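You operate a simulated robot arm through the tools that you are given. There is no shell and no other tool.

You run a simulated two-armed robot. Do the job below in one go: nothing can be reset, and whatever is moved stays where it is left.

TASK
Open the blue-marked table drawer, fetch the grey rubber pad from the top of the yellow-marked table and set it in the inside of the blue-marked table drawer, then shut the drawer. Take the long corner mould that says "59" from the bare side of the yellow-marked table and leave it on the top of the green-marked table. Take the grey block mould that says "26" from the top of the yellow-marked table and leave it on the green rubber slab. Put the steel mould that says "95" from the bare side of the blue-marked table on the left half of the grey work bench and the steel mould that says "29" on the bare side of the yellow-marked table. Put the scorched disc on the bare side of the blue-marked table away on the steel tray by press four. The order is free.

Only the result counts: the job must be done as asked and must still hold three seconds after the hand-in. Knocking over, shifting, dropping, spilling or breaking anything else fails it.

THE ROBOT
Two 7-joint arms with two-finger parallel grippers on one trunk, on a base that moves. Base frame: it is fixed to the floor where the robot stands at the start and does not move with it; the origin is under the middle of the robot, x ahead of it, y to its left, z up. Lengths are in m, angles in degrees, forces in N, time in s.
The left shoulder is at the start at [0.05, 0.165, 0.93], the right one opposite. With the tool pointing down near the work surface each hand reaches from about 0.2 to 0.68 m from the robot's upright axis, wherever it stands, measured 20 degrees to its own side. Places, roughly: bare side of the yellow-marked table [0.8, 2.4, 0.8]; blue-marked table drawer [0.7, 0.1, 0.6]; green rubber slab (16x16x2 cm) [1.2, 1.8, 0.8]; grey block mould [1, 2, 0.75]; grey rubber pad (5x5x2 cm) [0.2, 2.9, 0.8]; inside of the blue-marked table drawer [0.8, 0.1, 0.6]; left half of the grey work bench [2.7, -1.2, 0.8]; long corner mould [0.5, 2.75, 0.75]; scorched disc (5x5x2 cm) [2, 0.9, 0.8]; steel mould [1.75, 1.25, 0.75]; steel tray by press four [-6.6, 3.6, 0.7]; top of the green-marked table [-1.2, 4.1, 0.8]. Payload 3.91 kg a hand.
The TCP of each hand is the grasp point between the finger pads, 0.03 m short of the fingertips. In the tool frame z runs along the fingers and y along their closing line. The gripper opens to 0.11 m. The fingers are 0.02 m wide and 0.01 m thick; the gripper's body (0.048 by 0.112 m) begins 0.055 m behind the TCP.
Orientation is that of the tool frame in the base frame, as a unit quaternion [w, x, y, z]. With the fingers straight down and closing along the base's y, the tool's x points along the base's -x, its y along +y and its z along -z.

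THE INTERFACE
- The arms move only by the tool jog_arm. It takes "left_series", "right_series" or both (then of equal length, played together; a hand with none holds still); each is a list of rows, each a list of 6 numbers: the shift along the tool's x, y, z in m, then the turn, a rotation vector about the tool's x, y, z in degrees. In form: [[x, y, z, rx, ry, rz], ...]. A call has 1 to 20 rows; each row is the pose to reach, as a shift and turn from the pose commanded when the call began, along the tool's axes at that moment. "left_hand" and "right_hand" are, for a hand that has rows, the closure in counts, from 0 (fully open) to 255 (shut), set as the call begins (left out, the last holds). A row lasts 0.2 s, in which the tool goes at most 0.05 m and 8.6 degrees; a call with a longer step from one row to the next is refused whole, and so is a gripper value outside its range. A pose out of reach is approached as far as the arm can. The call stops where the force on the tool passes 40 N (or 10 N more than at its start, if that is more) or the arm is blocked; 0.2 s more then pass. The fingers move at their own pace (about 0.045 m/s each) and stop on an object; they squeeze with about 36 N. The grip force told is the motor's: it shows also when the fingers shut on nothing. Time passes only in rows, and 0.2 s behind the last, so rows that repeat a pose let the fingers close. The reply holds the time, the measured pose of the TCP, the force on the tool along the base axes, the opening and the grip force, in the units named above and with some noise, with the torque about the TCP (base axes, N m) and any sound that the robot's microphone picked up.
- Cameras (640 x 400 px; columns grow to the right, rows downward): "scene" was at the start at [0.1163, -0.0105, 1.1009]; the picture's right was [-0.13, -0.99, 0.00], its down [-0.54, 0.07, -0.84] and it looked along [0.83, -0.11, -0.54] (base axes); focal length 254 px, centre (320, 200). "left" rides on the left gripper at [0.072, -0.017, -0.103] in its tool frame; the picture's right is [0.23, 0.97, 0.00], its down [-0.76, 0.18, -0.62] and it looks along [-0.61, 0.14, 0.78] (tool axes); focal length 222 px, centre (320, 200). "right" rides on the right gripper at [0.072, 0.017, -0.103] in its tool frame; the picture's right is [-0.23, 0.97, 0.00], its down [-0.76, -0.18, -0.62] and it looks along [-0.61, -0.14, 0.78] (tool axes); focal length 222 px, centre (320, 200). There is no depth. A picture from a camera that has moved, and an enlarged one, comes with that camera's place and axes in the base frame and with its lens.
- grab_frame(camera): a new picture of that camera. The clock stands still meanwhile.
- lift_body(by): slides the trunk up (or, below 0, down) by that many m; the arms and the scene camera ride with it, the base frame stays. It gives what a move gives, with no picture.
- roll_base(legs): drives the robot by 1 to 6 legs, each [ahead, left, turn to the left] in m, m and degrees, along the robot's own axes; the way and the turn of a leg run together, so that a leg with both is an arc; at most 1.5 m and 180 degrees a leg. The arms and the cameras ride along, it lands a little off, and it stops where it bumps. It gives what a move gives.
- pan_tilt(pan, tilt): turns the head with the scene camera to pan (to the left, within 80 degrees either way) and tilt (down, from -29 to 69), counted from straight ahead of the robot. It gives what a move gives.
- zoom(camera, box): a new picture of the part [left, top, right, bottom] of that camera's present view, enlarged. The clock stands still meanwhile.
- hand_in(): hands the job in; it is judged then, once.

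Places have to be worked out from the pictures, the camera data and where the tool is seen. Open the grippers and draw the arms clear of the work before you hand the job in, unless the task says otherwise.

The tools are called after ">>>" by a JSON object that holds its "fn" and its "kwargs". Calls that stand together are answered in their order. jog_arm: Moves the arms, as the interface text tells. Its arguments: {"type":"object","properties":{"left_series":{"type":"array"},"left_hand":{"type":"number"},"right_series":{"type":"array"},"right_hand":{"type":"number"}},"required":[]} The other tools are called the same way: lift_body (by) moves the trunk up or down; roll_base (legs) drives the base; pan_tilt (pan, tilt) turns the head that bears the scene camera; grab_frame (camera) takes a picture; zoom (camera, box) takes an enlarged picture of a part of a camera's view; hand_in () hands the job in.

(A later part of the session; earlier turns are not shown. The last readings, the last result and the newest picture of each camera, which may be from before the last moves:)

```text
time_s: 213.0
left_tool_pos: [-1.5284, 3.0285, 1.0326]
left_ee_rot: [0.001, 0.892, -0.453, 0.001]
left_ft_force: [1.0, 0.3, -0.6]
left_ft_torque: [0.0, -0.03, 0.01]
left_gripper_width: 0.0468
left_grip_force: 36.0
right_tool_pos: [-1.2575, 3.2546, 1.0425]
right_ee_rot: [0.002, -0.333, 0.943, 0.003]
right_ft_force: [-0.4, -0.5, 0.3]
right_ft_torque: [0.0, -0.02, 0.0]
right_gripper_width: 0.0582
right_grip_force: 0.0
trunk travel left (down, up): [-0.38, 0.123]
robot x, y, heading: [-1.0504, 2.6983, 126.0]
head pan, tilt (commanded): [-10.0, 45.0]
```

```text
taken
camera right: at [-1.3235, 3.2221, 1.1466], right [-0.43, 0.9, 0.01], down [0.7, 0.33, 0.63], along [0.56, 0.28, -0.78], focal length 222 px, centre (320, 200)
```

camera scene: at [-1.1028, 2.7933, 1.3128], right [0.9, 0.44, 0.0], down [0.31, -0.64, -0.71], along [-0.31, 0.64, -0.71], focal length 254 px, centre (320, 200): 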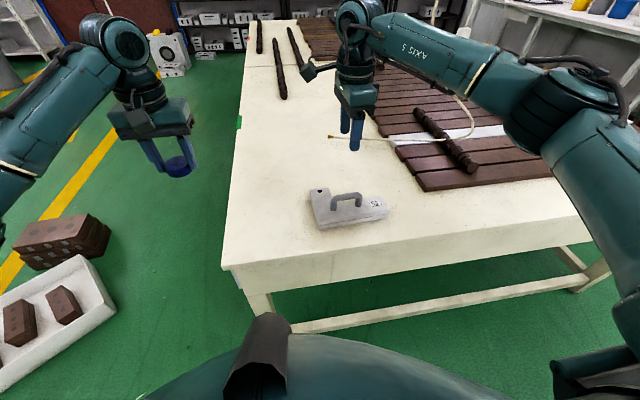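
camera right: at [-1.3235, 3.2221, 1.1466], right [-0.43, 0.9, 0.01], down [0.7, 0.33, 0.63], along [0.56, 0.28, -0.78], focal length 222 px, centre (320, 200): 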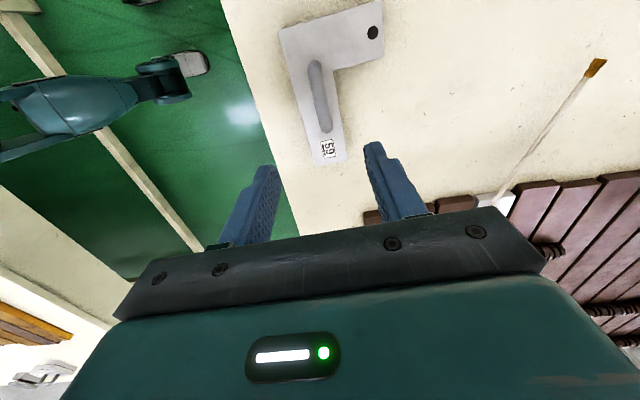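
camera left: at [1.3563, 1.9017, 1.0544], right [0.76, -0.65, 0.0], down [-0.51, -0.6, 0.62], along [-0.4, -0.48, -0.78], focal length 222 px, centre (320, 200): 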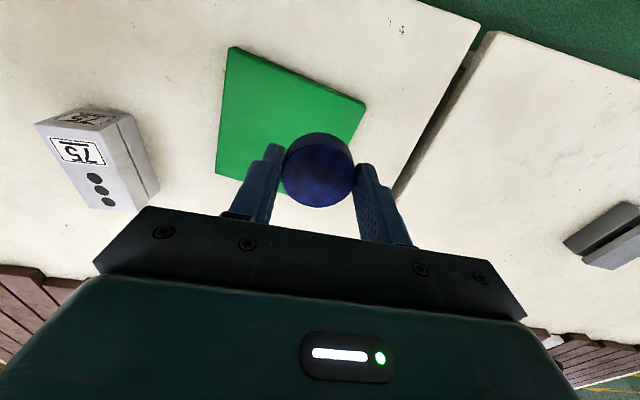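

Mould 59 rests on the green table (green mark visible on its edge). I turn the right wrist back to neutral, then turn to the front aisle.

>>> {"fn": "jog_arm", "kwargs": {"right_series": [[0, 0, -0.01, 0, 0, -7.83], [0, 0, -0.01, 0, 0, -15.65], [0, 0, -0.01, 0, 0, -23.5], [0, 0, -0.01, 0, 0, -31.3], [0, 0, -0.01, 0, 0, -39.1], [0, 0, -0.01, 0, 0, -47], [0, 0, -0.01, 0, 0, -54.8], [0, 0, -0.01, 0, 0, -62.6], [0, 0, -0.01, 0, 0, -70.4], [0, 0, -0.01, 0, 0, -78.3], [0, 0, -0.01, 0, 0, -86.1], [0, 0, -0.01, 0, 0, -86.1]]}}

>>> {"fn": "roll_base", "kwargs": {"legs": [[0, 0, 90]]}}

>>> {"fn": "pan_tilt", "kwargs": {"pan": -20, "tilt": 22}}

>>> {"fn": "grab_frame", "kwargs": {"camera": "scene"}}

```text
time_s: 215.6
left_tool_pos: [-1.5273, 3.0284, 1.0323]
left_ee_rot: [0.0, 0.892, -0.452, 0.001]
left_ft_force: [0.6, -0.3, 0.3]
left_ft_torque: [0.01, -0.04, -0.02]
left_gripper_width: 0.047
left_grip_force: 36.4
right_tool_pos: [-1.2576, 3.2551, 1.0504]
right_ee_rot: [-0.004, 0.887, -0.462, -0.001]
right_ft_force: [0.6, 0.7, 0.0]
right_ft_torque: [0.01, 0.01, 0.01]
right_gripper_width: 0.0582
right_grip_force: 0.1
trunk travel left (down, up): [-0.38, 0.123]
robot x, y, heading: [-1.0447, 2.6961, 126.4]
head pan, tilt (commanded): [-10.0, 45.0]
```

```text
time_s: 219.8
left_tool_pos: [-1.3804, 2.2166, 1.0321]
left_ee_rot: [0.0, 0.951, 0.31, 0.0]
left_ft_force: [1.0, 0.0, -0.4]
left_ft_torque: [0.01, 0.02, -0.01]
left_gripper_width: 0.0471
left_grip_force: 35.9
right_tool_pos: [-1.6075, 2.4872, 1.051]
right_ee_rot: [-0.002, 0.954, 0.3, -0.005]
right_ft_force: [0.3, -0.3, -0.3]
right_ft_torque: [0.01, -0.05, -0.01]
right_gripper_width: 0.0582
right_grip_force: 0.1
trunk travel left (down, up): [-0.38, 0.123]
robot x, y, heading: [-1.0484, 2.6976, -143.8]
head pan, tilt (commanded): [-10.0, 45.0]
```

```text
time_s: 220.7
left_tool_pos: [-1.3815, 2.2165, 1.0309]
left_ee_rot: [0.0, 0.951, 0.311, 0.001]
left_ft_force: [0.3, 0.2, -0.4]
left_ft_torque: [-0.03, 0.03, -0.02]
left_gripper_width: 0.0474
left_grip_force: 36.3
right_tool_pos: [-1.6066, 2.4873, 1.0519]
right_ee_rot: [0.0, 0.954, 0.3, -0.003]
right_ft_force: [0.4, -0.6, -1.0]
right_ft_torque: [0.01, -0.02, 0.01]
right_gripper_width: 0.0582
right_grip_force: 0.0
trunk travel left (down, up): [-0.38, 0.123]
robot x, y, heading: [-1.0459, 2.6952, -144.3]
head pan, tilt (commanded): [-20.0, 22.0]
```

```text
taken
camera scene: at [-1.1627, 2.6539, 1.3482], right [-0.28, 0.96, 0.0], down [0.36, 0.1, -0.93], along [-0.89, -0.26, -0.38], focal length 254 px, centre (320, 200)
```

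scene: 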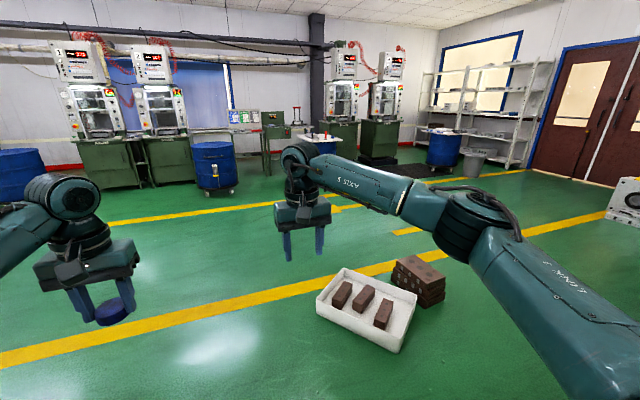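

I see the white box (keep ≥0.5 m left of it) and the drum with the tray by press 4. I zoom at the tray area.

>>> {"fn": "zoom", "kwargs": {"camera": "scene", "box": [320, 30, 560, 180]}}

>>> {"fn": "zoom", "kwargs": {"camera": "scene", "box": [400, 110, 520, 185]}}

```text
2.67 times, centred on (440, 105) of scene
camera zoom: at [-1.1627, 2.6539, 1.3482], right [-0.28, 0.96, 0.0], down [0.36, 0.1, -0.93], along [-0.89, -0.26, -0.38], focal length 677 px, centre (0, 453)
```

zoom: 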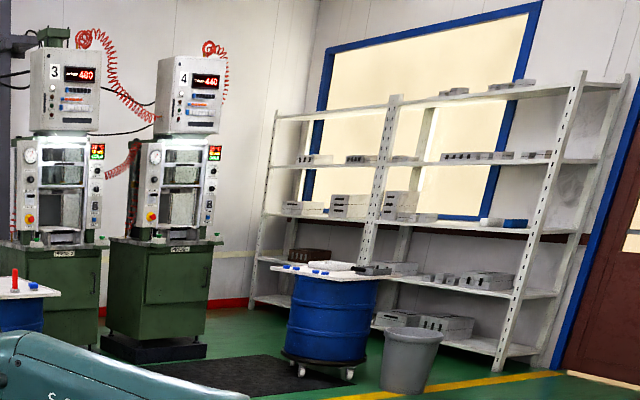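

```text
5.33 times, centred on (460, 148) of scene
camera zoom: at [-1.1627, 2.6539, 1.3482], right [-0.28, 0.96, 0.0], down [0.36, 0.1, -0.93], along [-0.89, -0.26, -0.38], focal length 1354 px, centre (-427, 480)
```

zoom: 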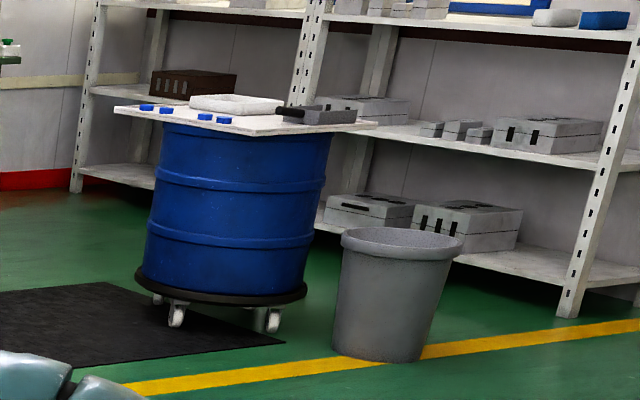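

The tray stands on the wheeled drum by press 4 at ≈(-6.6, 3.6), with a grey bin in front of it. I drive out into the aisle well left of the box, turn right 90°, and go along the aisle toward press 4.

>>> {"fn": "roll_base", "kwargs": {"legs": [[1.35, 0.06, 0], [1.3, 0.06, 0], [0, 0, -90], [1.4, 0, 0], [1.3, 0, 0]]}}

>>> {"fn": "pan_tilt", "kwargs": {"pan": 30, "tilt": 25}}

>>> {"fn": "grab_frame", "kwargs": {"camera": "scene"}}

```text
time_s: 250.1
left_tool_pos: [-5.1884, 3.515, 1.0313]
left_ee_rot: [-0.001, 0.892, -0.451, 0.0]
left_ft_force: [-0.6, 0.6, -0.5]
left_ft_torque: [-0.02, 0.03, 0.0]
left_gripper_width: 0.0466
left_grip_force: 35.8
right_tool_pos: [-4.9183, 3.741, 1.0515]
right_ee_rot: [-0.003, 0.888, -0.46, -0.002]
right_ft_force: [-1.4, 0.0, -0.7]
right_ft_torque: [0.04, 0.0, 0.0]
right_gripper_width: 0.0579
right_grip_force: 0.1
trunk travel left (down, up): [-0.38, 0.123]
robot x, y, heading: [-4.7086, 3.1835, 126.1]
head pan, tilt (commanded): [-20.0, 22.0]
```

```text
time_s: 251.3
left_tool_pos: [-5.188, 3.5139, 1.0311]
left_ee_rot: [-0.001, 0.892, -0.451, 0.0]
left_ft_force: [0.3, 0.5, 0.0]
left_ft_torque: [-0.01, 0.02, 0.0]
left_gripper_width: 0.0469
left_grip_force: 35.7
right_tool_pos: [-4.9186, 3.7406, 1.0507]
right_ee_rot: [-0.003, 0.888, -0.461, -0.002]
right_ft_force: [-0.4, 0.2, 0.7]
right_ft_torque: [-0.02, 0.0, 0.04]
right_gripper_width: 0.0582
right_grip_force: 0.1
trunk travel left (down, up): [-0.38, 0.123]
robot x, y, heading: [-4.7106, 3.1806, 126.2]
head pan, tilt (commanded): [30.0, 25.0]
```

```text
taken
camera scene: at [-4.8113, 3.2447, 1.3434], right [0.4, 0.92, 0.0], down [0.39, -0.17, -0.91], along [-0.83, 0.37, -0.42], focal length 254 px, centre (320, 200)
```

scene: 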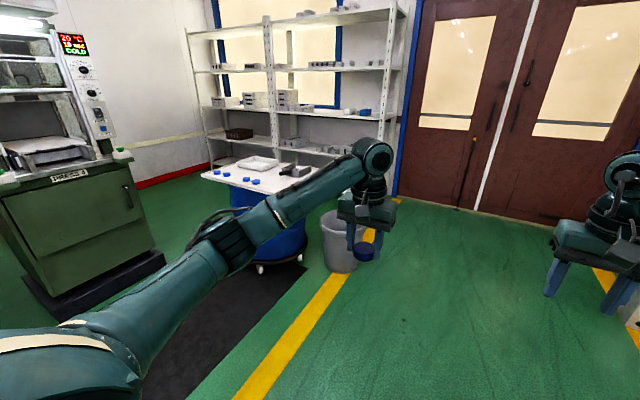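

Press 4 is labelled, and the drum beside it carries a board with a tray. I zoom on it.

>>> {"fn": "zoom", "kwargs": {"camera": "scene", "box": [190, 130, 350, 230]}}

>>> {"fn": "pan_tilt", "kwargs": {"pan": 60, "tilt": 25}}

>>> {"fn": "grab_frame", "kwargs": {"camera": "scene"}}

```text
4.00 times, centred on (270, 180) of scene
camera zoom: at [-4.8113, 3.2447, 1.3434], right [0.4, 0.92, 0.0], down [0.39, -0.17, -0.91], along [-0.83, 0.37, -0.42], focal length 1015 px, centre (520, 280)
```

zoom: 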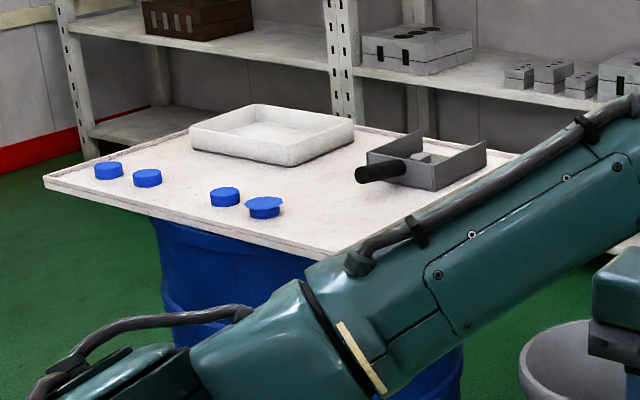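

```text
time_s: 252.2
left_tool_pos: [-5.1889, 3.5134, 1.0317]
left_ee_rot: [0.0, 0.892, -0.451, 0.0]
left_ft_force: [0.7, 0.1, -0.8]
left_ft_torque: [-0.01, -0.02, -0.04]
left_gripper_width: 0.047
left_grip_force: 36.0
right_tool_pos: [-4.918, 3.7408, 1.0509]
right_ee_rot: [-0.003, 0.887, -0.461, -0.002]
right_ft_force: [0.3, -0.1, -0.1]
right_ft_torque: [-0.02, 0.01, 0.02]
right_gripper_width: 0.0581
right_grip_force: 0.0
trunk travel left (down, up): [-0.38, 0.123]
robot x, y, heading: [-4.7087, 3.1813, 126.2]
head pan, tilt (commanded): [60.0, 25.0]
```

```text
taken
camera scene: at [-4.8186, 3.1976, 1.3434], right [-0.11, 0.99, 0.0], down [0.42, 0.05, -0.91], along [-0.9, -0.1, -0.42], focal length 254 px, centre (320, 200)
```

scene: 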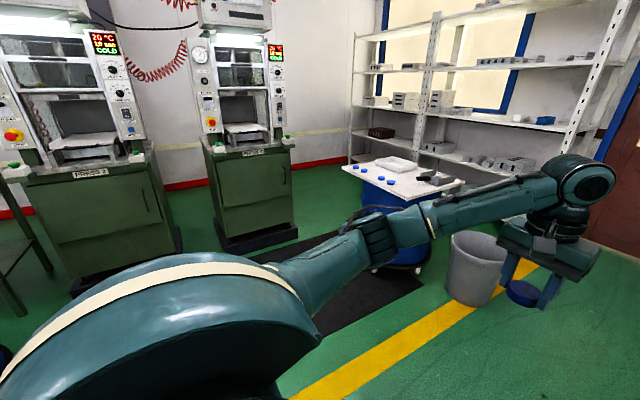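

The named spot [-6.6, 3.6] seems to match the board itself. I drive nearer (keeping the arms clear) for a better look and measurement.

>>> {"fn": "roll_base", "kwargs": {"legs": [[0.1, 0.85, 0], [0.5, 0.25, 0]]}}

>>> {"fn": "pan_tilt", "kwargs": {"pan": 10, "tilt": 40}}

>>> {"fn": "grab_frame", "kwargs": {"camera": "scene"}}

>>> {"fn": "grab_frame", "kwargs": {"camera": "left"}}

```text
time_s: 262.9
left_tool_pos: [-6.4352, 3.3426, 1.0311]
left_ee_rot: [-0.001, 0.892, -0.452, -0.001]
left_ft_force: [0.0, -0.5, -1.0]
left_ft_torque: [-0.06, 0.03, -0.02]
left_gripper_width: 0.0469
left_grip_force: 35.9
right_tool_pos: [-6.165, 3.5705, 1.0521]
right_ee_rot: [-0.003, 0.887, -0.462, -0.001]
right_ft_force: [0.2, -0.4, 0.0]
right_ft_torque: [0.02, 0.02, 0.02]
right_gripper_width: 0.0579
right_grip_force: 0.1
trunk travel left (down, up): [-0.38, 0.123]
robot x, y, heading: [-5.953, 3.0107, 125.9]
head pan, tilt (commanded): [60.0, 25.0]
```

```text
time_s: 264.1
left_tool_pos: [-6.434, 3.3414, 1.0315]
left_ee_rot: [-0.001, 0.892, -0.451, -0.001]
left_ft_force: [0.1, 0.6, 0.2]
left_ft_torque: [0.02, -0.01, -0.02]
left_gripper_width: 0.0471
left_grip_force: 36.3
right_tool_pos: [-6.1652, 3.5699, 1.0515]
right_ee_rot: [-0.003, 0.888, -0.461, -0.003]
right_ft_force: [-0.8, 0.4, -0.6]
right_ft_torque: [0.02, -0.01, 0.0]
right_gripper_width: 0.0581
right_grip_force: 0.0
trunk travel left (down, up): [-0.38, 0.123]
robot x, y, heading: [-5.9532, 3.0121, 126.2]
head pan, tilt (commanded): [10.0, 40.0]
```

```text
taken
camera scene: at [-6.0353, 3.0946, 1.3201], right [0.69, 0.72, 0.0], down [0.46, -0.44, -0.77], along [-0.55, 0.53, -0.64], focal length 254 px, centre (320, 200)
```

scene: 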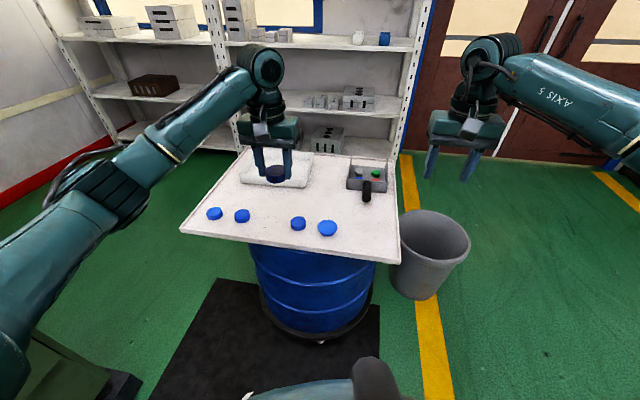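

```text
taken
camera left: at [-6.3781, 3.2939, 1.1346], right [-0.65, -0.76, 0.0], down [-0.59, 0.51, 0.62], along [-0.47, 0.41, -0.78], focal length 222 px, centre (320, 200)
```

left: 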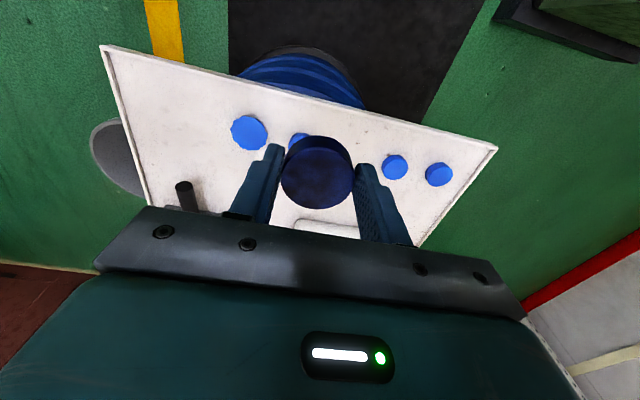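

>>> {"fn": "zoom", "kwargs": {"camera": "scene", "box": [170, 130, 410, 280]}}

>>> {"fn": "zoom", "kwargs": {"camera": "left", "box": [90, 30, 330, 180]}}

```text
2.67 times, centred on (290, 205) of scene
camera zoom: at [-6.0353, 3.0946, 1.3201], right [0.69, 0.72, 0.0], down [0.46, -0.44, -0.77], along [-0.55, 0.53, -0.64], focal length 677 px, centre (400, 187)
```

zoom: 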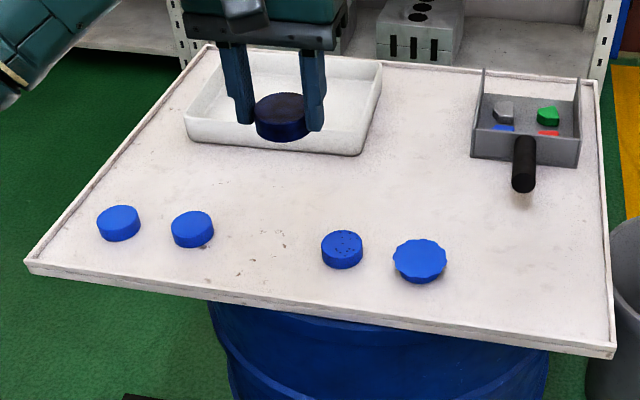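

```text
2.67 times, centred on (210, 105) of left
camera zoom: at [-6.3781, 3.2939, 1.1346], right [-0.65, -0.76, 0.0], down [-0.59, 0.51, 0.62], along [-0.47, 0.41, -0.78], focal length 592 px, centre (613, 453)
```

zoom: 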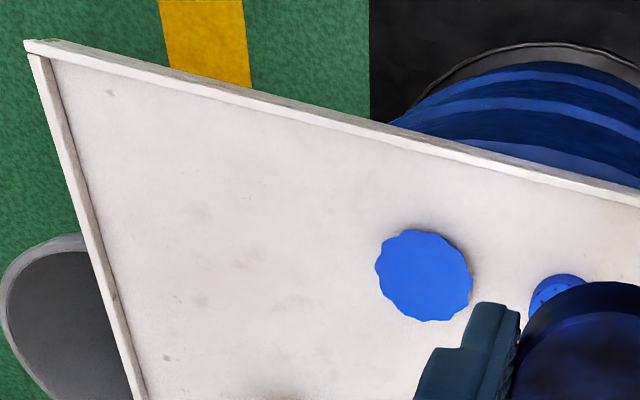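

The rimmed white tray on the drum is centred at ≈(-6.63, 3.58), matching the named place; its right-front area is free. I shift base 15 cm right and 12 cm ahead so the left hand reaches that free spot.

>>> {"fn": "roll_base", "kwargs": {"legs": [[0.12, -0.15, 0]]}}

>>> {"fn": "lift_body", "kwargs": {"by": -0.12}}

>>> {"fn": "grab_frame", "kwargs": {"camera": "scene"}}

>>> {"fn": "grab_frame", "kwargs": {"camera": "left"}}

```text
time_s: 266.1
left_tool_pos: [-6.3852, 3.5266, 1.0315]
left_ee_rot: [0.0, 0.892, -0.451, 0.0]
left_ft_force: [-0.2, 0.1, 0.1]
left_ft_torque: [0.01, 0.07, 0.01]
left_gripper_width: 0.0471
left_grip_force: 36.2
right_tool_pos: [-6.1163, 3.7531, 1.0515]
right_ee_rot: [-0.003, 0.888, -0.46, -0.002]
right_ft_force: [-0.4, -0.1, -0.2]
right_ft_torque: [-0.01, 0.02, 0.0]
right_gripper_width: 0.058
right_grip_force: 0.0
trunk travel left (down, up): [-0.38, 0.123]
robot x, y, heading: [-5.9033, 3.194, 126.4]
head pan, tilt (commanded): [10.0, 40.0]
```

```text
time_s: 267.6
left_tool_pos: [-6.386, 3.5265, 0.9125]
left_ee_rot: [0.001, 0.893, -0.451, 0.0]
left_ft_force: [0.0, -0.5, -0.2]
left_ft_torque: [0.01, 0.02, -0.01]
left_gripper_width: 0.0473
left_grip_force: 36.0
right_tool_pos: [-6.116, 3.754, 0.933]
right_ee_rot: [-0.003, 0.888, -0.46, -0.002]
right_ft_force: [-0.5, 0.4, 0.0]
right_ft_torque: [0.01, 0.02, 0.02]
right_gripper_width: 0.0583
right_grip_force: 0.0
trunk travel left (down, up): [-0.26, 0.243]
robot x, y, heading: [-5.9053, 3.1948, 126.4]
head pan, tilt (commanded): [10.0, 40.0]
```

```text
taken
camera scene: at [-5.9852, 3.2794, 1.2002], right [0.69, 0.72, 0.0], down [0.46, -0.44, -0.77], along [-0.55, 0.53, -0.64], focal length 254 px, centre (320, 200)
```

scene: 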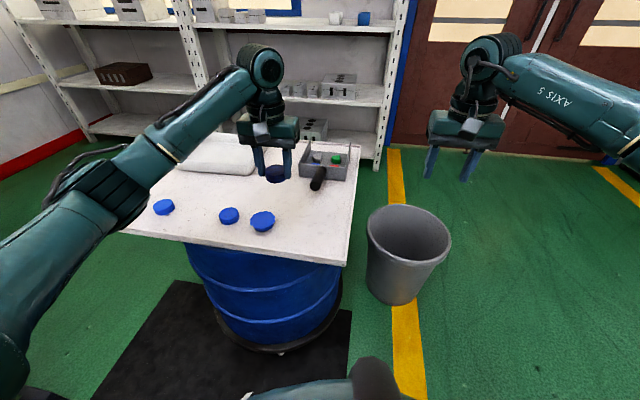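

```text
taken
camera left: at [-6.3285, 3.4779, 1.0148], right [-0.65, -0.76, 0.0], down [-0.6, 0.51, 0.62], along [-0.47, 0.4, -0.78], focal length 222 px, centre (320, 200)
```

left: 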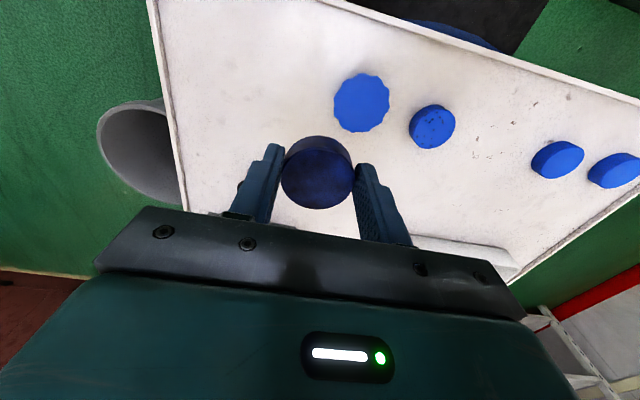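

I move the left hand 8 cm right over the free area and lower to about 1–2 cm above the tray.

>>> {"fn": "jog_arm", "kwargs": {"left_series": [[0.002, -0.02, 0, 0, 0, 0], [0.004, -0.04, 0, 0, 0, 0], [0.006, -0.062, 0, 0, 0, 0], [0.0073, -0.0816, 0, 0, 0, 0], [0.0073, -0.0816, 0.03, 0, 0, 0], [0.0073, -0.0816, 0.06, 0, 0, 0], [0.0073, -0.0816, 0.09, 0, 0, 0], [0.0073, -0.0816, 0.115, 0, 0, 0], [0.0073, -0.0816, 0.135, 0, 0, 0], [0.0073, -0.0816, 0.135, 0, 0, 0]]}}

>>> {"fn": "grab_frame", "kwargs": {"camera": "left"}}

>>> {"fn": "zoom", "kwargs": {"camera": "scene", "box": [200, 120, 400, 245]}}

```text
time_s: 269.8
left_tool_pos: [-6.3168, 3.5679, 0.7762]
left_ee_rot: [0.0, 0.892, -0.451, 0.0]
left_ft_force: [-0.4, 0.1, -1.0]
left_ft_torque: [0.01, -0.03, 0.0]
left_gripper_width: 0.047
left_grip_force: 35.6
right_tool_pos: [-6.1152, 3.7542, 0.9313]
right_ee_rot: [-0.004, 0.888, -0.46, -0.002]
right_ft_force: [-0.2, 0.2, 0.5]
right_ft_torque: [0.03, -0.01, 0.02]
right_gripper_width: 0.0582
right_grip_force: 0.1
trunk travel left (down, up): [-0.26, 0.243]
robot x, y, heading: [-5.9032, 3.1963, 126.2]
head pan, tilt (commanded): [10.0, 40.0]
```

```text
taken
camera left: at [-6.2588, 3.5208, 0.8788], right [-0.65, -0.76, 0.0], down [-0.6, 0.51, 0.62], along [-0.47, 0.4, -0.78], focal length 222 px, centre (320, 200)
```

left: 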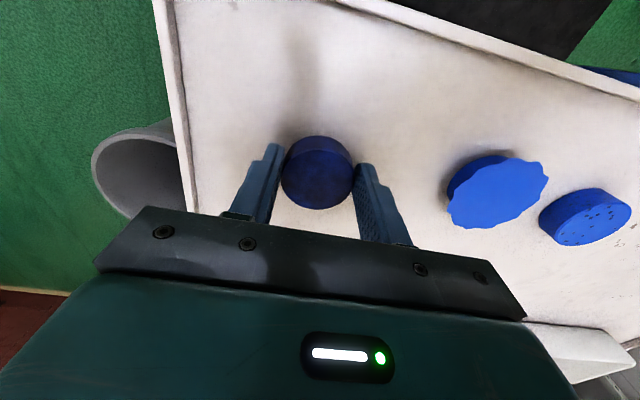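

```text
3.20 times, centred on (300, 182) of scene
camera zoom: at [-5.9853, 3.2795, 1.2001], right [0.69, 0.72, 0.0], down [0.46, -0.44, -0.77], along [-0.55, 0.53, -0.64], focal length 812 px, centre (384, 256)
```

zoom: 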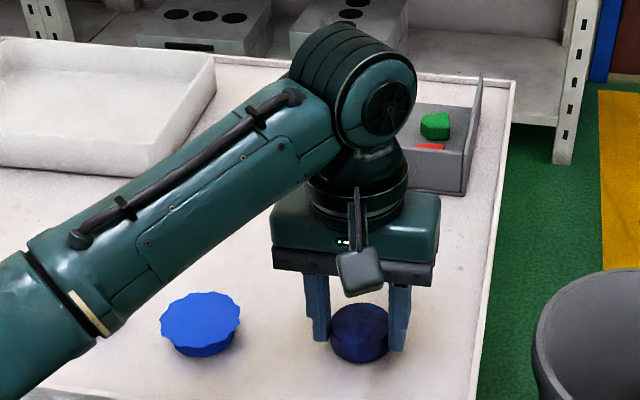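

Clear of the other discs. I lower in small steps toward the tray surface.

>>> {"fn": "jog_arm", "kwargs": {"left_series": [[0, 0, 0.004, 0, 0, 0], [0, 0, 0.008, 0, 0, 0], [0, 0, 0.011, 0, 0, 0], [0, 0, 0.011, 0, 0, 0]]}}

>>> {"fn": "grab_frame", "kwargs": {"camera": "left"}}

```text
time_s: 270.8
left_tool_pos: [-6.3155, 3.5692, 0.7712]
left_ee_rot: [-0.003, 0.893, -0.451, -0.004]
left_ft_force: [-2.1, -5.6, 38.6]
left_ft_torque: [-0.41, 0.11, 0.04]
left_gripper_width: 0.047
left_grip_force: 36.0
right_tool_pos: [-6.1146, 3.7521, 0.9343]
right_ee_rot: [-0.004, 0.887, -0.461, -0.005]
right_ft_force: [0.7, -0.5, 0.3]
right_ft_torque: [-0.02, -0.01, -0.01]
right_gripper_width: 0.0581
right_grip_force: 0.1
trunk travel left (down, up): [-0.26, 0.243]
robot x, y, heading: [-5.9083, 3.1954, 126.3]
head pan, tilt (commanded): [10.0, 40.0]
```

```text
taken
camera left: at [-6.258, 3.5198, 0.874], right [-0.65, -0.76, 0.0], down [-0.59, 0.5, 0.63], along [-0.48, 0.41, -0.78], focal length 222 px, centre (320, 200)
```

left: 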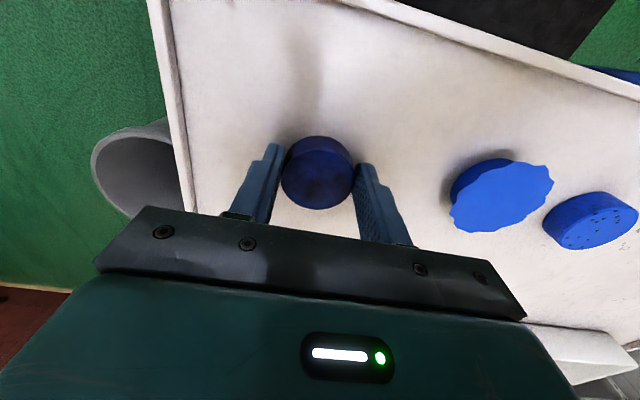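

It's in contact (38 N — pressing a bit hard). I back off 7 mm to relieve it before opening.

>>> {"fn": "jog_arm", "kwargs": {"left_series": [[0, 0, -0.004, 0, 0, 0], [0, 0, -0.007, 0, 0, 0], [0, 0, -0.007, 0, 0, 0]]}}

```text
time_s: 271.6
left_tool_pos: [-6.3145, 3.5691, 0.7725]
left_ee_rot: [0.0, 0.893, -0.451, 0.0]
left_ft_force: [-3.3, 7.6, 9.5]
left_ft_torque: [0.47, 0.25, 0.03]
left_gripper_width: 0.0472
left_grip_force: 36.3
right_tool_pos: [-6.1158, 3.7536, 0.9319]
right_ee_rot: [-0.003, 0.887, -0.461, -0.002]
right_ft_force: [0.4, 1.7, -0.6]
right_ft_torque: [-0.01, 0.03, 0.03]
right_gripper_width: 0.0583
right_grip_force: 0.0
trunk travel left (down, up): [-0.26, 0.243]
robot x, y, heading: [-5.9092, 3.1955, 126.3]
head pan, tilt (commanded): [10.0, 40.0]
```

Contact is now light (≈9 N). I open the left hand moderately and lift straight up.

>>> {"fn": "jog_arm", "kwargs": {"left_series": [[0, 0, -0.0005, 0, 0, 0], [0, 0, -0.0005, 0, 0, 0], [0, 0, -0.0005, 0, 0, 0], [0, 0, -0.01, 0, 0, 0], [0, 0, -0.03, 0, 0, 0], [0, 0, -0.06, 0, 0, 0], [0, 0, -0.1, 0, 0, 0], [0, 0, -0.14, 0, 0, 0]], "left_hand": 100}}

>>> {"fn": "grab_frame", "kwargs": {"camera": "left"}}

>>> {"fn": "zoom", "kwargs": {"camera": "scene", "box": [200, 120, 400, 245]}}

```text
time_s: 273.4
left_tool_pos: [-6.3158, 3.568, 0.9134]
left_ee_rot: [0.001, 0.892, -0.451, 0.0]
left_ft_force: [-0.6, -0.2, -0.1]
left_ft_torque: [-0.02, 0.0, -0.02]
left_gripper_width: 0.0668
left_grip_force: 0.1
right_tool_pos: [-6.1159, 3.7547, 0.9313]
right_ee_rot: [-0.003, 0.888, -0.46, -0.002]
right_ft_force: [-0.1, 0.4, -0.3]
right_ft_torque: [0.0, 0.0, -0.01]
right_gripper_width: 0.0581
right_grip_force: 0.1
trunk travel left (down, up): [-0.26, 0.243]
robot x, y, heading: [-5.9064, 3.1994, 126.1]
head pan, tilt (commanded): [10.0, 40.0]
```

```text
taken
camera left: at [-6.258, 3.5204, 1.0158], right [-0.65, -0.76, 0.0], down [-0.6, 0.51, 0.62], along [-0.47, 0.4, -0.78], focal length 222 px, centre (320, 200)
```

left: 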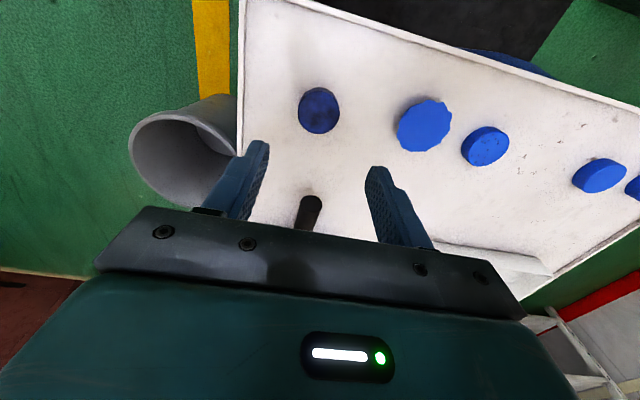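

```text
3.20 times, centred on (300, 182) of scene
camera zoom: at [-5.9851, 3.2793, 1.2001], right [0.69, 0.72, 0.0], down [0.46, -0.44, -0.77], along [-0.55, 0.53, -0.64], focal length 812 px, centre (384, 256)
```

zoom: 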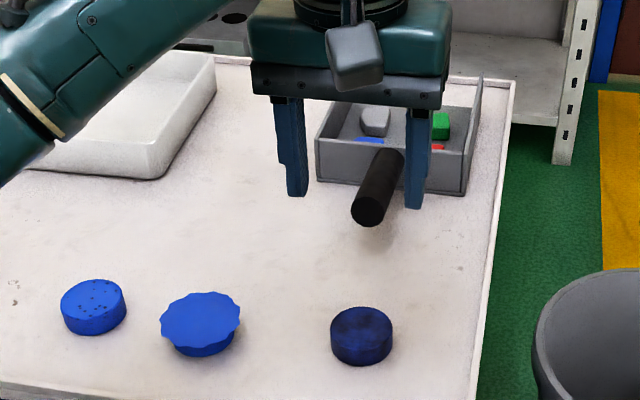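

The scorched disc lies on press four's tray. I back away along the way I came: back off, strafe right to the aisle line, reverse to the gap's line, and turn to face the gap.

>>> {"fn": "roll_base", "kwargs": {"legs": [[-0.6, 0, 0], [0, -1.0, 0], [-1.4, 0, 0], [-1.38, 0, 0], [0, 0, -90]]}}

>>> {"fn": "lift_body", "kwargs": {"by": 0.1}}

>>> {"fn": "pan_tilt", "kwargs": {"pan": 0, "tilt": 30}}

>>> {"fn": "grab_frame", "kwargs": {"camera": "scene"}}

```text
time_s: 302.4
left_tool_pos: [-2.738, 1.435, 0.9117]
left_ee_rot: [0.001, -0.298, 0.955, -0.001]
left_ft_force: [-0.6, -0.5, 1.0]
left_ft_torque: [0.01, -0.03, 0.02]
left_gripper_width: 0.0665
left_grip_force: 0.0
right_tool_pos: [-2.5593, 1.2305, 0.9312]
right_ee_rot: [0.004, -0.287, 0.958, -0.001]
right_ft_force: [0.6, -0.8, 0.6]
right_ft_torque: [0.02, 0.0, -0.04]
right_gripper_width: 0.0581
right_grip_force: 0.0
trunk travel left (down, up): [-0.26, 0.243]
robot x, y, heading: [-3.1268, 1.0385, 34.5]
head pan, tilt (commanded): [10.0, 40.0]
```

```text
time_s: 303.7
left_tool_pos: [-2.739, 1.4352, 1.0125]
left_ee_rot: [0.0, -0.298, 0.955, 0.0]
left_ft_force: [0.0, 0.1, 1.0]
left_ft_torque: [0.02, -0.01, 0.02]
left_gripper_width: 0.0669
left_grip_force: 0.1
right_tool_pos: [-2.5594, 1.2298, 1.0303]
right_ee_rot: [0.003, -0.287, 0.958, -0.002]
right_ft_force: [0.5, 0.5, 0.1]
right_ft_torque: [0.02, 0.01, 0.02]
right_gripper_width: 0.0582
right_grip_force: 0.1
trunk travel left (down, up): [-0.36, 0.143]
robot x, y, heading: [-3.1245, 1.0374, 34.8]
head pan, tilt (commanded): [10.0, 40.0]
```

```text
time_s: 304.4
left_tool_pos: [-2.7382, 1.434, 1.0121]
left_ee_rot: [0.0, -0.298, 0.955, 0.0]
left_ft_force: [-0.7, 0.1, 0.7]
left_ft_torque: [0.02, 0.01, 0.02]
left_gripper_width: 0.067
left_grip_force: 0.0
right_tool_pos: [-2.56, 1.2297, 1.032]
right_ee_rot: [0.005, -0.287, 0.958, -0.002]
right_ft_force: [0.3, 0.1, 0.0]
right_ft_torque: [-0.01, 0.0, -0.01]
right_gripper_width: 0.0578
right_grip_force: 0.1
trunk travel left (down, up): [-0.36, 0.143]
robot x, y, heading: [-3.125, 1.0376, 34.5]
head pan, tilt (commanded): [0.0, 30.0]
```

```text
taken
camera scene: at [-3.0268, 1.1053, 1.3154], right [0.57, -0.82, 0.0], down [-0.41, -0.28, -0.87], along [0.71, 0.49, -0.5], focal length 254 px, centre (320, 200)
```

scene: 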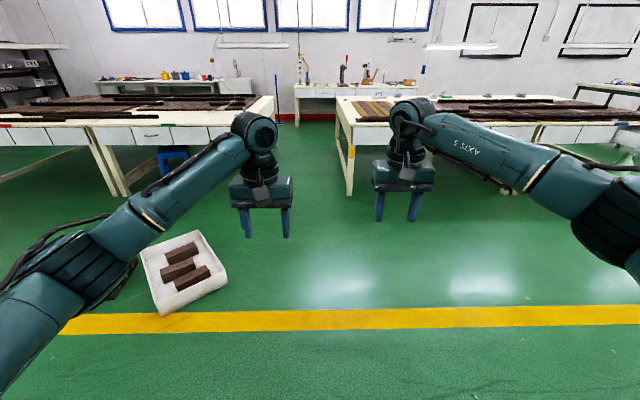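

On the aisle line facing the gap (n≈-1.92, d≈2.68). I drive to the gap's mouth, drifting to its centreline d≈2.80 after passing the box.

>>> {"fn": "roll_base", "kwargs": {"legs": [[0, 0, 1.4], [1.45, 0.0, 0], [0.75, 0.12, 0]]}}

>>> {"fn": "grab_frame", "kwargs": {"camera": "scene"}}

```text
time_s: 315.7
left_tool_pos: [-1.0455, 2.8491, 1.0125]
left_ee_rot: [0.001, -0.312, 0.95, 0.0]
left_ft_force: [-0.6, -0.4, -0.5]
left_ft_torque: [-0.02, 0.02, 0.01]
left_gripper_width: 0.0671
left_grip_force: 0.1
right_tool_pos: [-0.8605, 2.6516, 1.0316]
right_ee_rot: [0.004, -0.303, 0.953, -0.002]
right_ft_force: [-0.8, 1.0, -0.5]
right_ft_torque: [0.01, -0.01, -0.01]
right_gripper_width: 0.058
right_grip_force: 0.1
trunk travel left (down, up): [-0.36, 0.143]
robot x, y, heading: [-1.416, 2.4392, 36.3]
head pan, tilt (commanded): [0.0, 30.0]
```

```text
taken
camera scene: at [-1.3231, 2.5113, 1.3154], right [0.59, -0.8, 0.0], down [-0.4, -0.3, -0.87], along [0.7, 0.51, -0.5], focal length 254 px, centre (320, 200)
```

scene: 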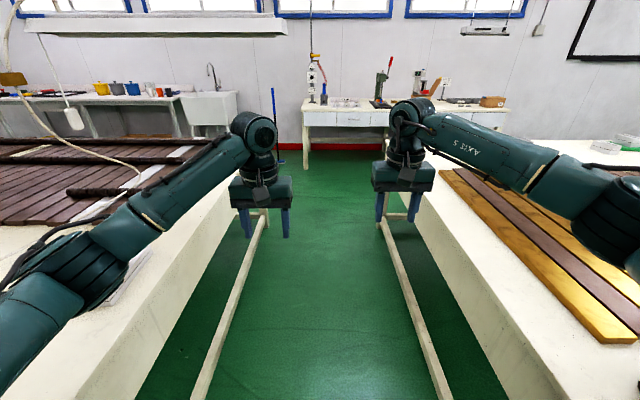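

Centred in the gap mouth. I drive 1.57 m further to be level with the pad, then turn right to face the yellow table's end.

>>> {"fn": "roll_base", "kwargs": {"legs": [[0.8, 0, -0.2], [0.77, 0, 0], [0, 0, -90]]}}

>>> {"fn": "pan_tilt", "kwargs": {"pan": 0, "tilt": 45}}

>>> {"fn": "grab_frame", "kwargs": {"camera": "scene"}}

>>> {"fn": "grab_frame", "kwargs": {"camera": "left"}}

>>> {"fn": "grab_frame", "kwargs": {"camera": "right"}}

```text
time_s: 327.6
left_tool_pos: [0.2521, 2.9889, 1.0113]
left_ee_rot: [0.0, 0.457, 0.889, 0.0]
left_ft_force: [-0.2, -0.2, 0.2]
left_ft_torque: [-0.01, -0.01, 0.02]
left_gripper_width: 0.067
left_grip_force: 0.0
right_tool_pos: [0.0496, 2.8065, 1.032]
right_ee_rot: [0.003, 0.467, 0.884, -0.003]
right_ft_force: [0.2, 0.5, -0.3]
right_ft_torque: [-0.01, 0.0, -0.02]
right_gripper_width: 0.0581
right_grip_force: 0.0
trunk travel left (down, up): [-0.36, 0.143]
robot x, y, heading: [-0.1561, 3.3667, -54.3]
head pan, tilt (commanded): [0.0, 30.0]
```

```text
time_s: 328.4
left_tool_pos: [0.251, 2.9886, 1.0132]
left_ee_rot: [0.0, 0.457, 0.889, 0.0]
left_ft_force: [0.4, -0.6, -0.4]
left_ft_torque: [-0.02, 0.0, 0.03]
left_gripper_width: 0.0668
left_grip_force: 0.1
right_tool_pos: [0.0501, 2.8065, 1.0319]
right_ee_rot: [0.002, 0.467, 0.884, -0.004]
right_ft_force: [-0.1, 0.8, 0.5]
right_ft_torque: [-0.01, -0.02, -0.01]
right_gripper_width: 0.0585
right_grip_force: 0.0
trunk travel left (down, up): [-0.36, 0.143]
robot x, y, heading: [-0.1488, 3.3675, -54.6]
head pan, tilt (commanded): [0.0, 45.0]
```

```text
taken
camera scene: at [-0.0904, 3.2784, 1.2929], right [-0.81, -0.58, 0.0], down [-0.41, 0.58, -0.71], along [0.41, -0.58, -0.71], focal length 254 px, centre (320, 200)
```

scene: 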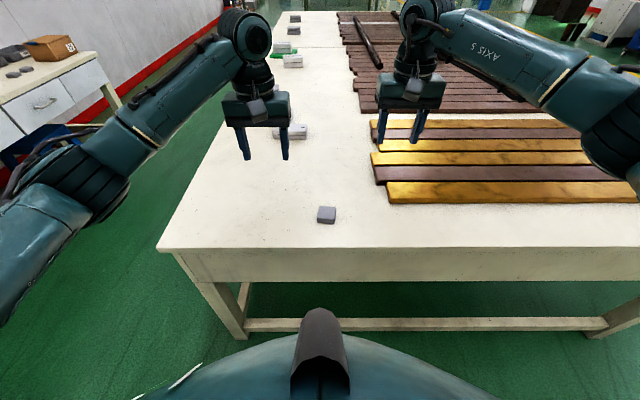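

```text
taken
camera left: at [0.1959, 3.0375, 1.1156], right [0.66, 0.75, 0.0], down [0.59, -0.52, 0.62], along [0.47, -0.41, -0.78], focal length 222 px, centre (320, 200)
```

left: 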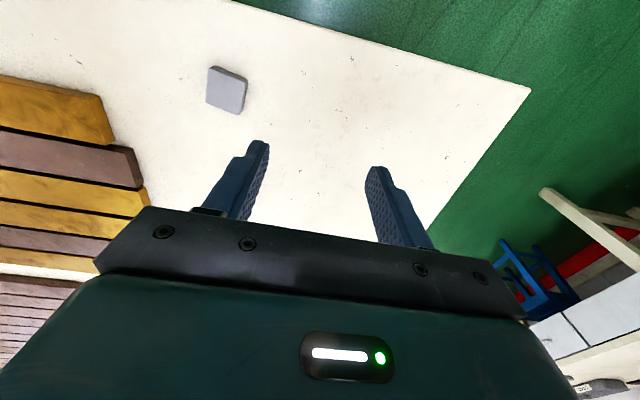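

```text
taken
camera right: at [0.0233, 2.8773, 1.1353], right [0.93, 0.36, 0.0], down [0.28, -0.72, 0.63], along [0.23, -0.59, -0.78], focal length 222 px, centre (320, 200)
```

right: 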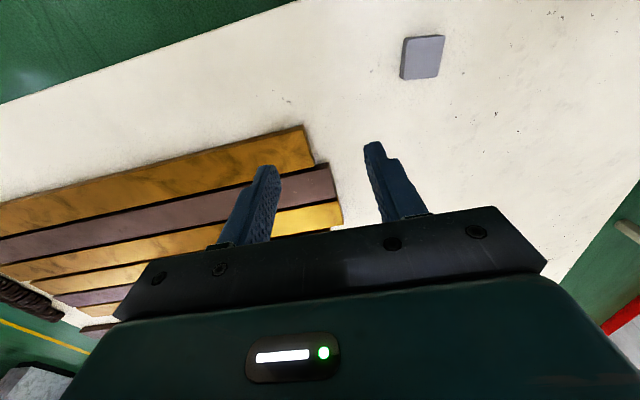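

The grey pad is at ≈[0.165, 2.895] by two cameras. I zoom to get its orientation.

>>> {"fn": "zoom", "kwargs": {"camera": "left", "box": [165, 50, 285, 125]}}

>>> {"fn": "zoom", "kwargs": {"camera": "scene", "box": [280, 185, 376, 245]}}

```text
5.33 times, centred on (225, 88) of left
camera zoom: at [0.1959, 3.0375, 1.1156], right [0.66, 0.75, 0.0], down [0.59, -0.52, 0.62], along [0.47, -0.41, -0.78], focal length 1185 px, centre (827, 800)
```

zoom: 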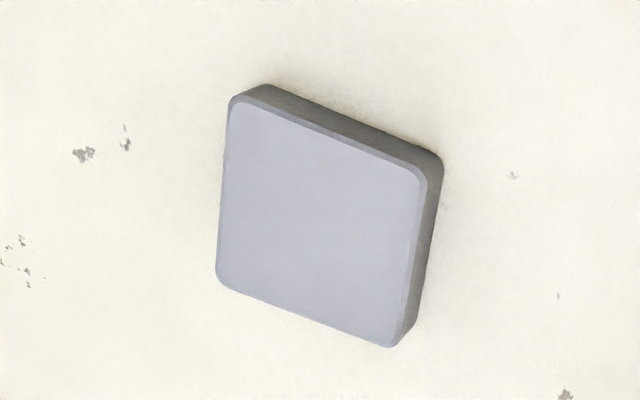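

```text
6.67 times, centred on (328, 215) of scene
camera zoom: at [-0.0904, 3.2784, 1.2929], right [-0.81, -0.58, 0.0], down [-0.41, 0.58, -0.71], along [0.41, -0.58, -0.71], focal length 1692 px, centre (267, 100)
```

zoom: 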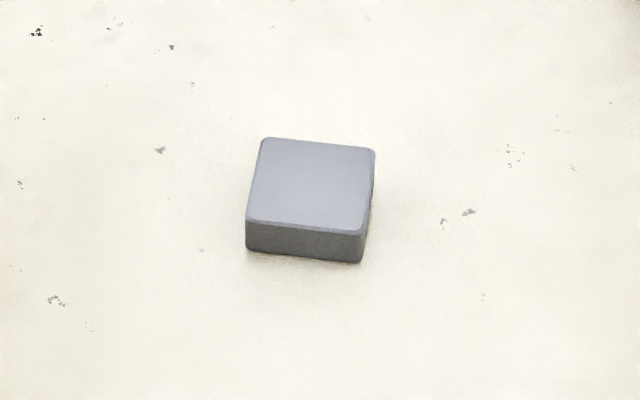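

Pad centre [0.163, 2.896], sides at 27.5°. I strafe 13 cm right so the left hand comes over the pad without crowding the right hand.

>>> {"fn": "roll_base", "kwargs": {"legs": [[0, -0.13, 0]]}}

>>> {"fn": "zoom", "kwargs": {"camera": "left", "box": [220, 40, 420, 165]}}

```text
time_s: 330.2
left_tool_pos: [0.1448, 2.9129, 1.0123]
left_ee_rot: [0.0, 0.457, 0.889, 0.0]
left_ft_force: [-0.6, 0.5, -1.0]
left_ft_torque: [0.01, 0.0, -0.04]
left_gripper_width: 0.0669
left_grip_force: 0.1
right_tool_pos: [-0.0556, 2.7312, 1.0315]
right_ee_rot: [0.002, 0.466, 0.885, -0.003]
right_ft_force: [0.0, -0.7, 0.0]
right_ft_torque: [0.0, -0.04, -0.01]
right_gripper_width: 0.058
right_grip_force: 0.0
trunk travel left (down, up): [-0.36, 0.143]
robot x, y, heading: [-0.2614, 3.2913, -54.5]
head pan, tilt (commanded): [0.0, 45.0]
```

```text
3.20 times, centred on (320, 102) of left
camera zoom: at [0.0902, 2.9621, 1.1156], right [0.66, 0.75, 0.0], down [0.59, -0.52, 0.62], along [0.47, -0.41, -0.78], focal length 711 px, centre (320, 512)
```

zoom: 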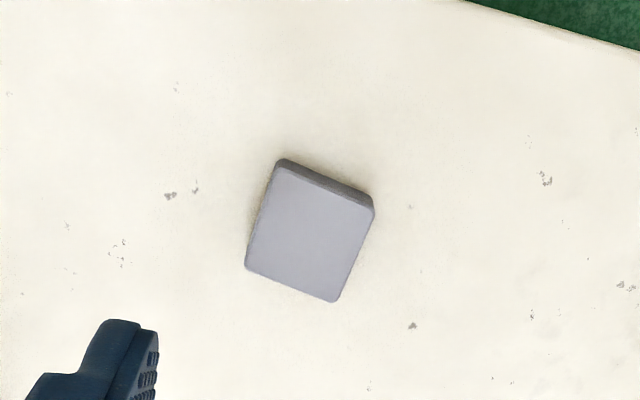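

I open the left hand, turn 8° to match the pad, and descend over it in stages.

>>> {"fn": "jog_arm", "kwargs": {"left_series": [[-0.01, 0.001, 0.01, 0, 0, 3], [-0.02, 0.002, 0.03, 0, 0, 6], [-0.0288, 0.0026, 0.06, 0, 0, 8.1], [-0.0288, 0.0026, 0.1, 0, 0, 8.1], [-0.0288, 0.0026, 0.14, 0, 0, 8.1], [-0.0288, 0.0026, 0.17, 0, 0, 8.1], [-0.0288, 0.0026, 0.17, 0, 0, 8.1]], "left_hand": 0}}

>>> {"fn": "grab_frame", "kwargs": {"camera": "left"}}

```text
time_s: 331.8
left_tool_pos: [0.1655, 2.8919, 0.8434]
left_ee_rot: [0.0, 0.519, 0.855, 0.0]
left_ft_force: [0.3, 0.1, -0.5]
left_ft_torque: [-0.01, -0.04, -0.02]
left_gripper_width: 0.1101
left_grip_force: 0.0
right_tool_pos: [-0.0558, 2.7314, 1.0317]
right_ee_rot: [0.002, 0.467, 0.884, -0.004]
right_ft_force: [0.5, 0.1, -1.0]
right_ft_torque: [0.03, 0.0, 0.0]
right_gripper_width: 0.0581
right_grip_force: 0.0
trunk travel left (down, up): [-0.36, 0.143]
robot x, y, heading: [-0.2586, 3.2934, -54.6]
head pan, tilt (commanded): [0.0, 45.0]
```

```text
taken
camera left: at [0.117, 2.9475, 0.945], right [0.76, 0.65, 0.0], down [0.51, -0.59, 0.62], along [0.41, -0.47, -0.78], focal length 222 px, centre (320, 200)
```

left: 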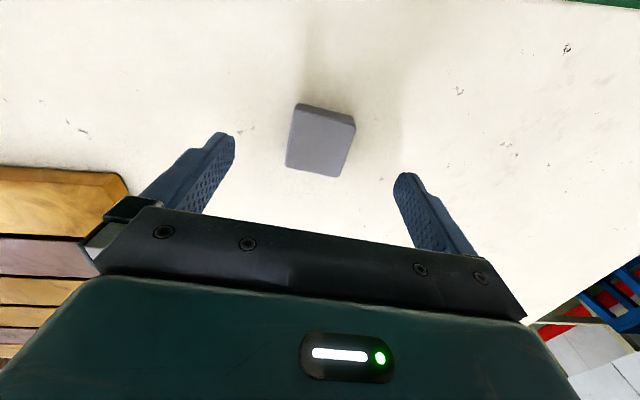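

Aligned on the pad. I descend to just above the table and close.

>>> {"fn": "jog_arm", "kwargs": {"left_series": [[0, 0, 0.015, 0, 0, 0], [0, 0, 0.03, 0, 0, 0], [0, 0, 0.04, 0, 0, 0], [0, 0, 0.043, 0, 0, 0], [0, 0, 0.043, 0, 0, 0]]}}

>>> {"fn": "jog_arm", "kwargs": {"left_series": [[0, 0, 0, 0, 0, 0], [0, 0, 0, 0, 0, 0], [0, 0, 0, 0, 0, 0], [0, 0, 0, 0, 0, 0], [0, 0, 0, 0, 0, 0]], "left_hand": 255}}

>>> {"fn": "grab_frame", "kwargs": {"camera": "left"}}

```text
time_s: 333.0
left_tool_pos: [0.1659, 2.8906, 0.8004]
left_ee_rot: [0.0, 0.519, 0.855, 0.001]
left_ft_force: [0.8, 0.0, 0.7]
left_ft_torque: [0.01, 0.0, 0.02]
left_gripper_width: 0.11
left_grip_force: 0.0
right_tool_pos: [-0.0552, 2.7328, 1.0319]
right_ee_rot: [0.002, 0.466, 0.885, -0.003]
right_ft_force: [-0.3, -0.7, -0.5]
right_ft_torque: [0.02, -0.02, 0.01]
right_gripper_width: 0.0582
right_grip_force: 0.0
trunk travel left (down, up): [-0.36, 0.143]
robot x, y, heading: [-0.259, 3.2892, -54.7]
head pan, tilt (commanded): [0.0, 45.0]
```

```text
time_s: 334.2
left_tool_pos: [0.1644, 2.8913, 0.8003]
left_ee_rot: [0.0, 0.519, 0.855, -0.001]
left_ft_force: [-0.5, 0.1, 0.5]
left_ft_torque: [0.05, 0.02, -0.01]
left_gripper_width: 0.0476
left_grip_force: 36.2
right_tool_pos: [-0.055, 2.7337, 1.0311]
right_ee_rot: [0.002, 0.467, 0.884, -0.004]
right_ft_force: [-0.1, 0.0, 0.2]
right_ft_torque: [0.02, -0.01, 0.0]
right_gripper_width: 0.0583
right_grip_force: 0.0
trunk travel left (down, up): [-0.36, 0.143]
robot x, y, heading: [-0.2595, 3.2933, -54.6]
head pan, tilt (commanded): [0.0, 45.0]
```

```text
taken
camera left: at [0.1169, 2.9476, 0.9027], right [0.76, 0.65, 0.0], down [0.51, -0.59, 0.62], along [0.41, -0.47, -0.78], focal length 222 px, centre (320, 200)
```

left: 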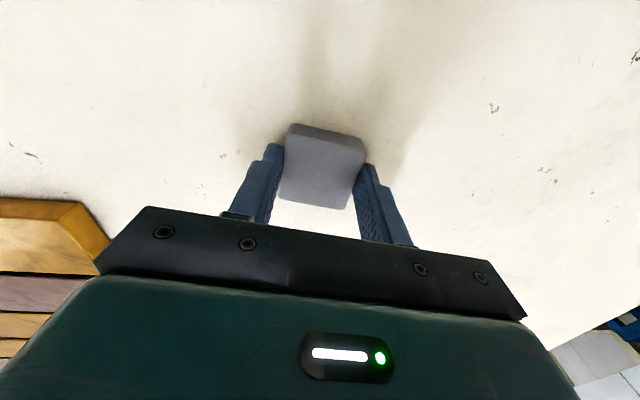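

Pad gripped. I lift it, untwist the wrist, then strafe left out of the gap into the back aisle and turn to face the tables.

>>> {"fn": "jog_arm", "kwargs": {"left_series": [[0, 0, -0.02, 0, 0, 0], [0, 0, -0.05, 0, 0, 0], [0, 0, -0.09, 0, 0, -3], [0, 0, -0.13, 0, 0, -6], [0, 0, -0.17, 0, 0, -8], [0, 0, -0.19, 0, 0, -8], [0, 0, -0.19, 0, 0, -8]]}}

>>> {"fn": "roll_base", "kwargs": {"legs": [[0, 1.05, 0], [0, 0, -89.5]]}}

>>> {"fn": "grab_frame", "kwargs": {"camera": "left"}}

>>> {"fn": "grab_frame", "kwargs": {"camera": "scene"}}

```text
time_s: 335.8
left_tool_pos: [0.1636, 2.8926, 0.9898]
left_ee_rot: [-0.001, 0.458, 0.889, 0.0]
left_ft_force: [0.2, -0.2, -0.2]
left_ft_torque: [0.02, 0.0, -0.01]
left_gripper_width: 0.0473
left_grip_force: 35.9
right_tool_pos: [-0.0551, 2.732, 1.0312]
right_ee_rot: [0.002, 0.467, 0.885, -0.003]
right_ft_force: [0.0, 0.9, -0.4]
right_ft_torque: [-0.01, 0.01, -0.01]
right_gripper_width: 0.0581
right_grip_force: 0.0
trunk travel left (down, up): [-0.36, 0.143]
robot x, y, heading: [-0.2578, 3.2904, -54.5]
head pan, tilt (commanded): [0.0, 45.0]
```

```text
time_s: 349.1
left_tool_pos: [0.2046, 3.469, 0.9893]
left_ee_rot: [0.0, 0.948, 0.317, 0.0]
left_ft_force: [0.0, 0.5, -0.1]
left_ft_torque: [0.02, -0.02, -0.01]
left_gripper_width: 0.0475
left_grip_force: 36.0
right_tool_pos: [0.0399, 3.685, 1.0324]
right_ee_rot: [-0.002, 0.951, 0.308, -0.004]
right_ft_force: [-0.1, 0.4, -0.4]
right_ft_torque: [-0.02, -0.03, -0.01]
right_gripper_width: 0.0581
right_grip_force: 0.0
trunk travel left (down, up): [-0.36, 0.143]
robot x, y, heading: [0.5914, 3.9022, -143.2]
head pan, tilt (commanded): [0.0, 45.0]
```

```text
taken
camera left: at [0.2518, 3.5259, 1.0922], right [0.77, -0.64, 0.0], down [-0.5, -0.6, 0.62], along [-0.4, -0.48, -0.78], focal length 222 px, centre (320, 200)
```

left: 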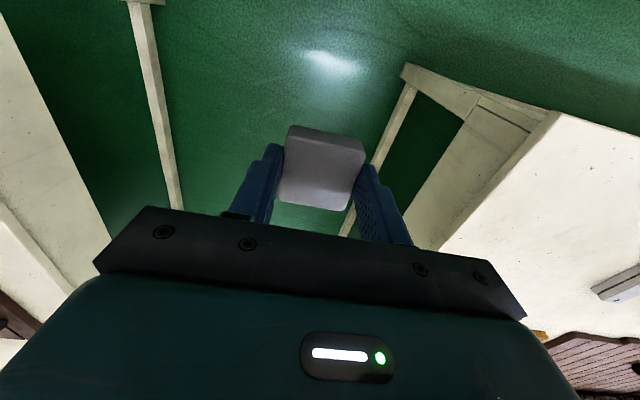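

```text
taken
camera scene: at [0.5045, 3.8364, 1.2928], right [-0.6, 0.8, 0.0], down [0.57, 0.42, -0.71], along [-0.57, -0.42, -0.71], focal length 254 px, centre (320, 200)
```

scene: 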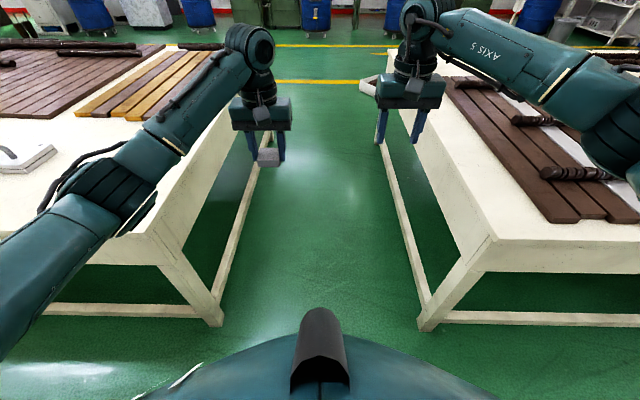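

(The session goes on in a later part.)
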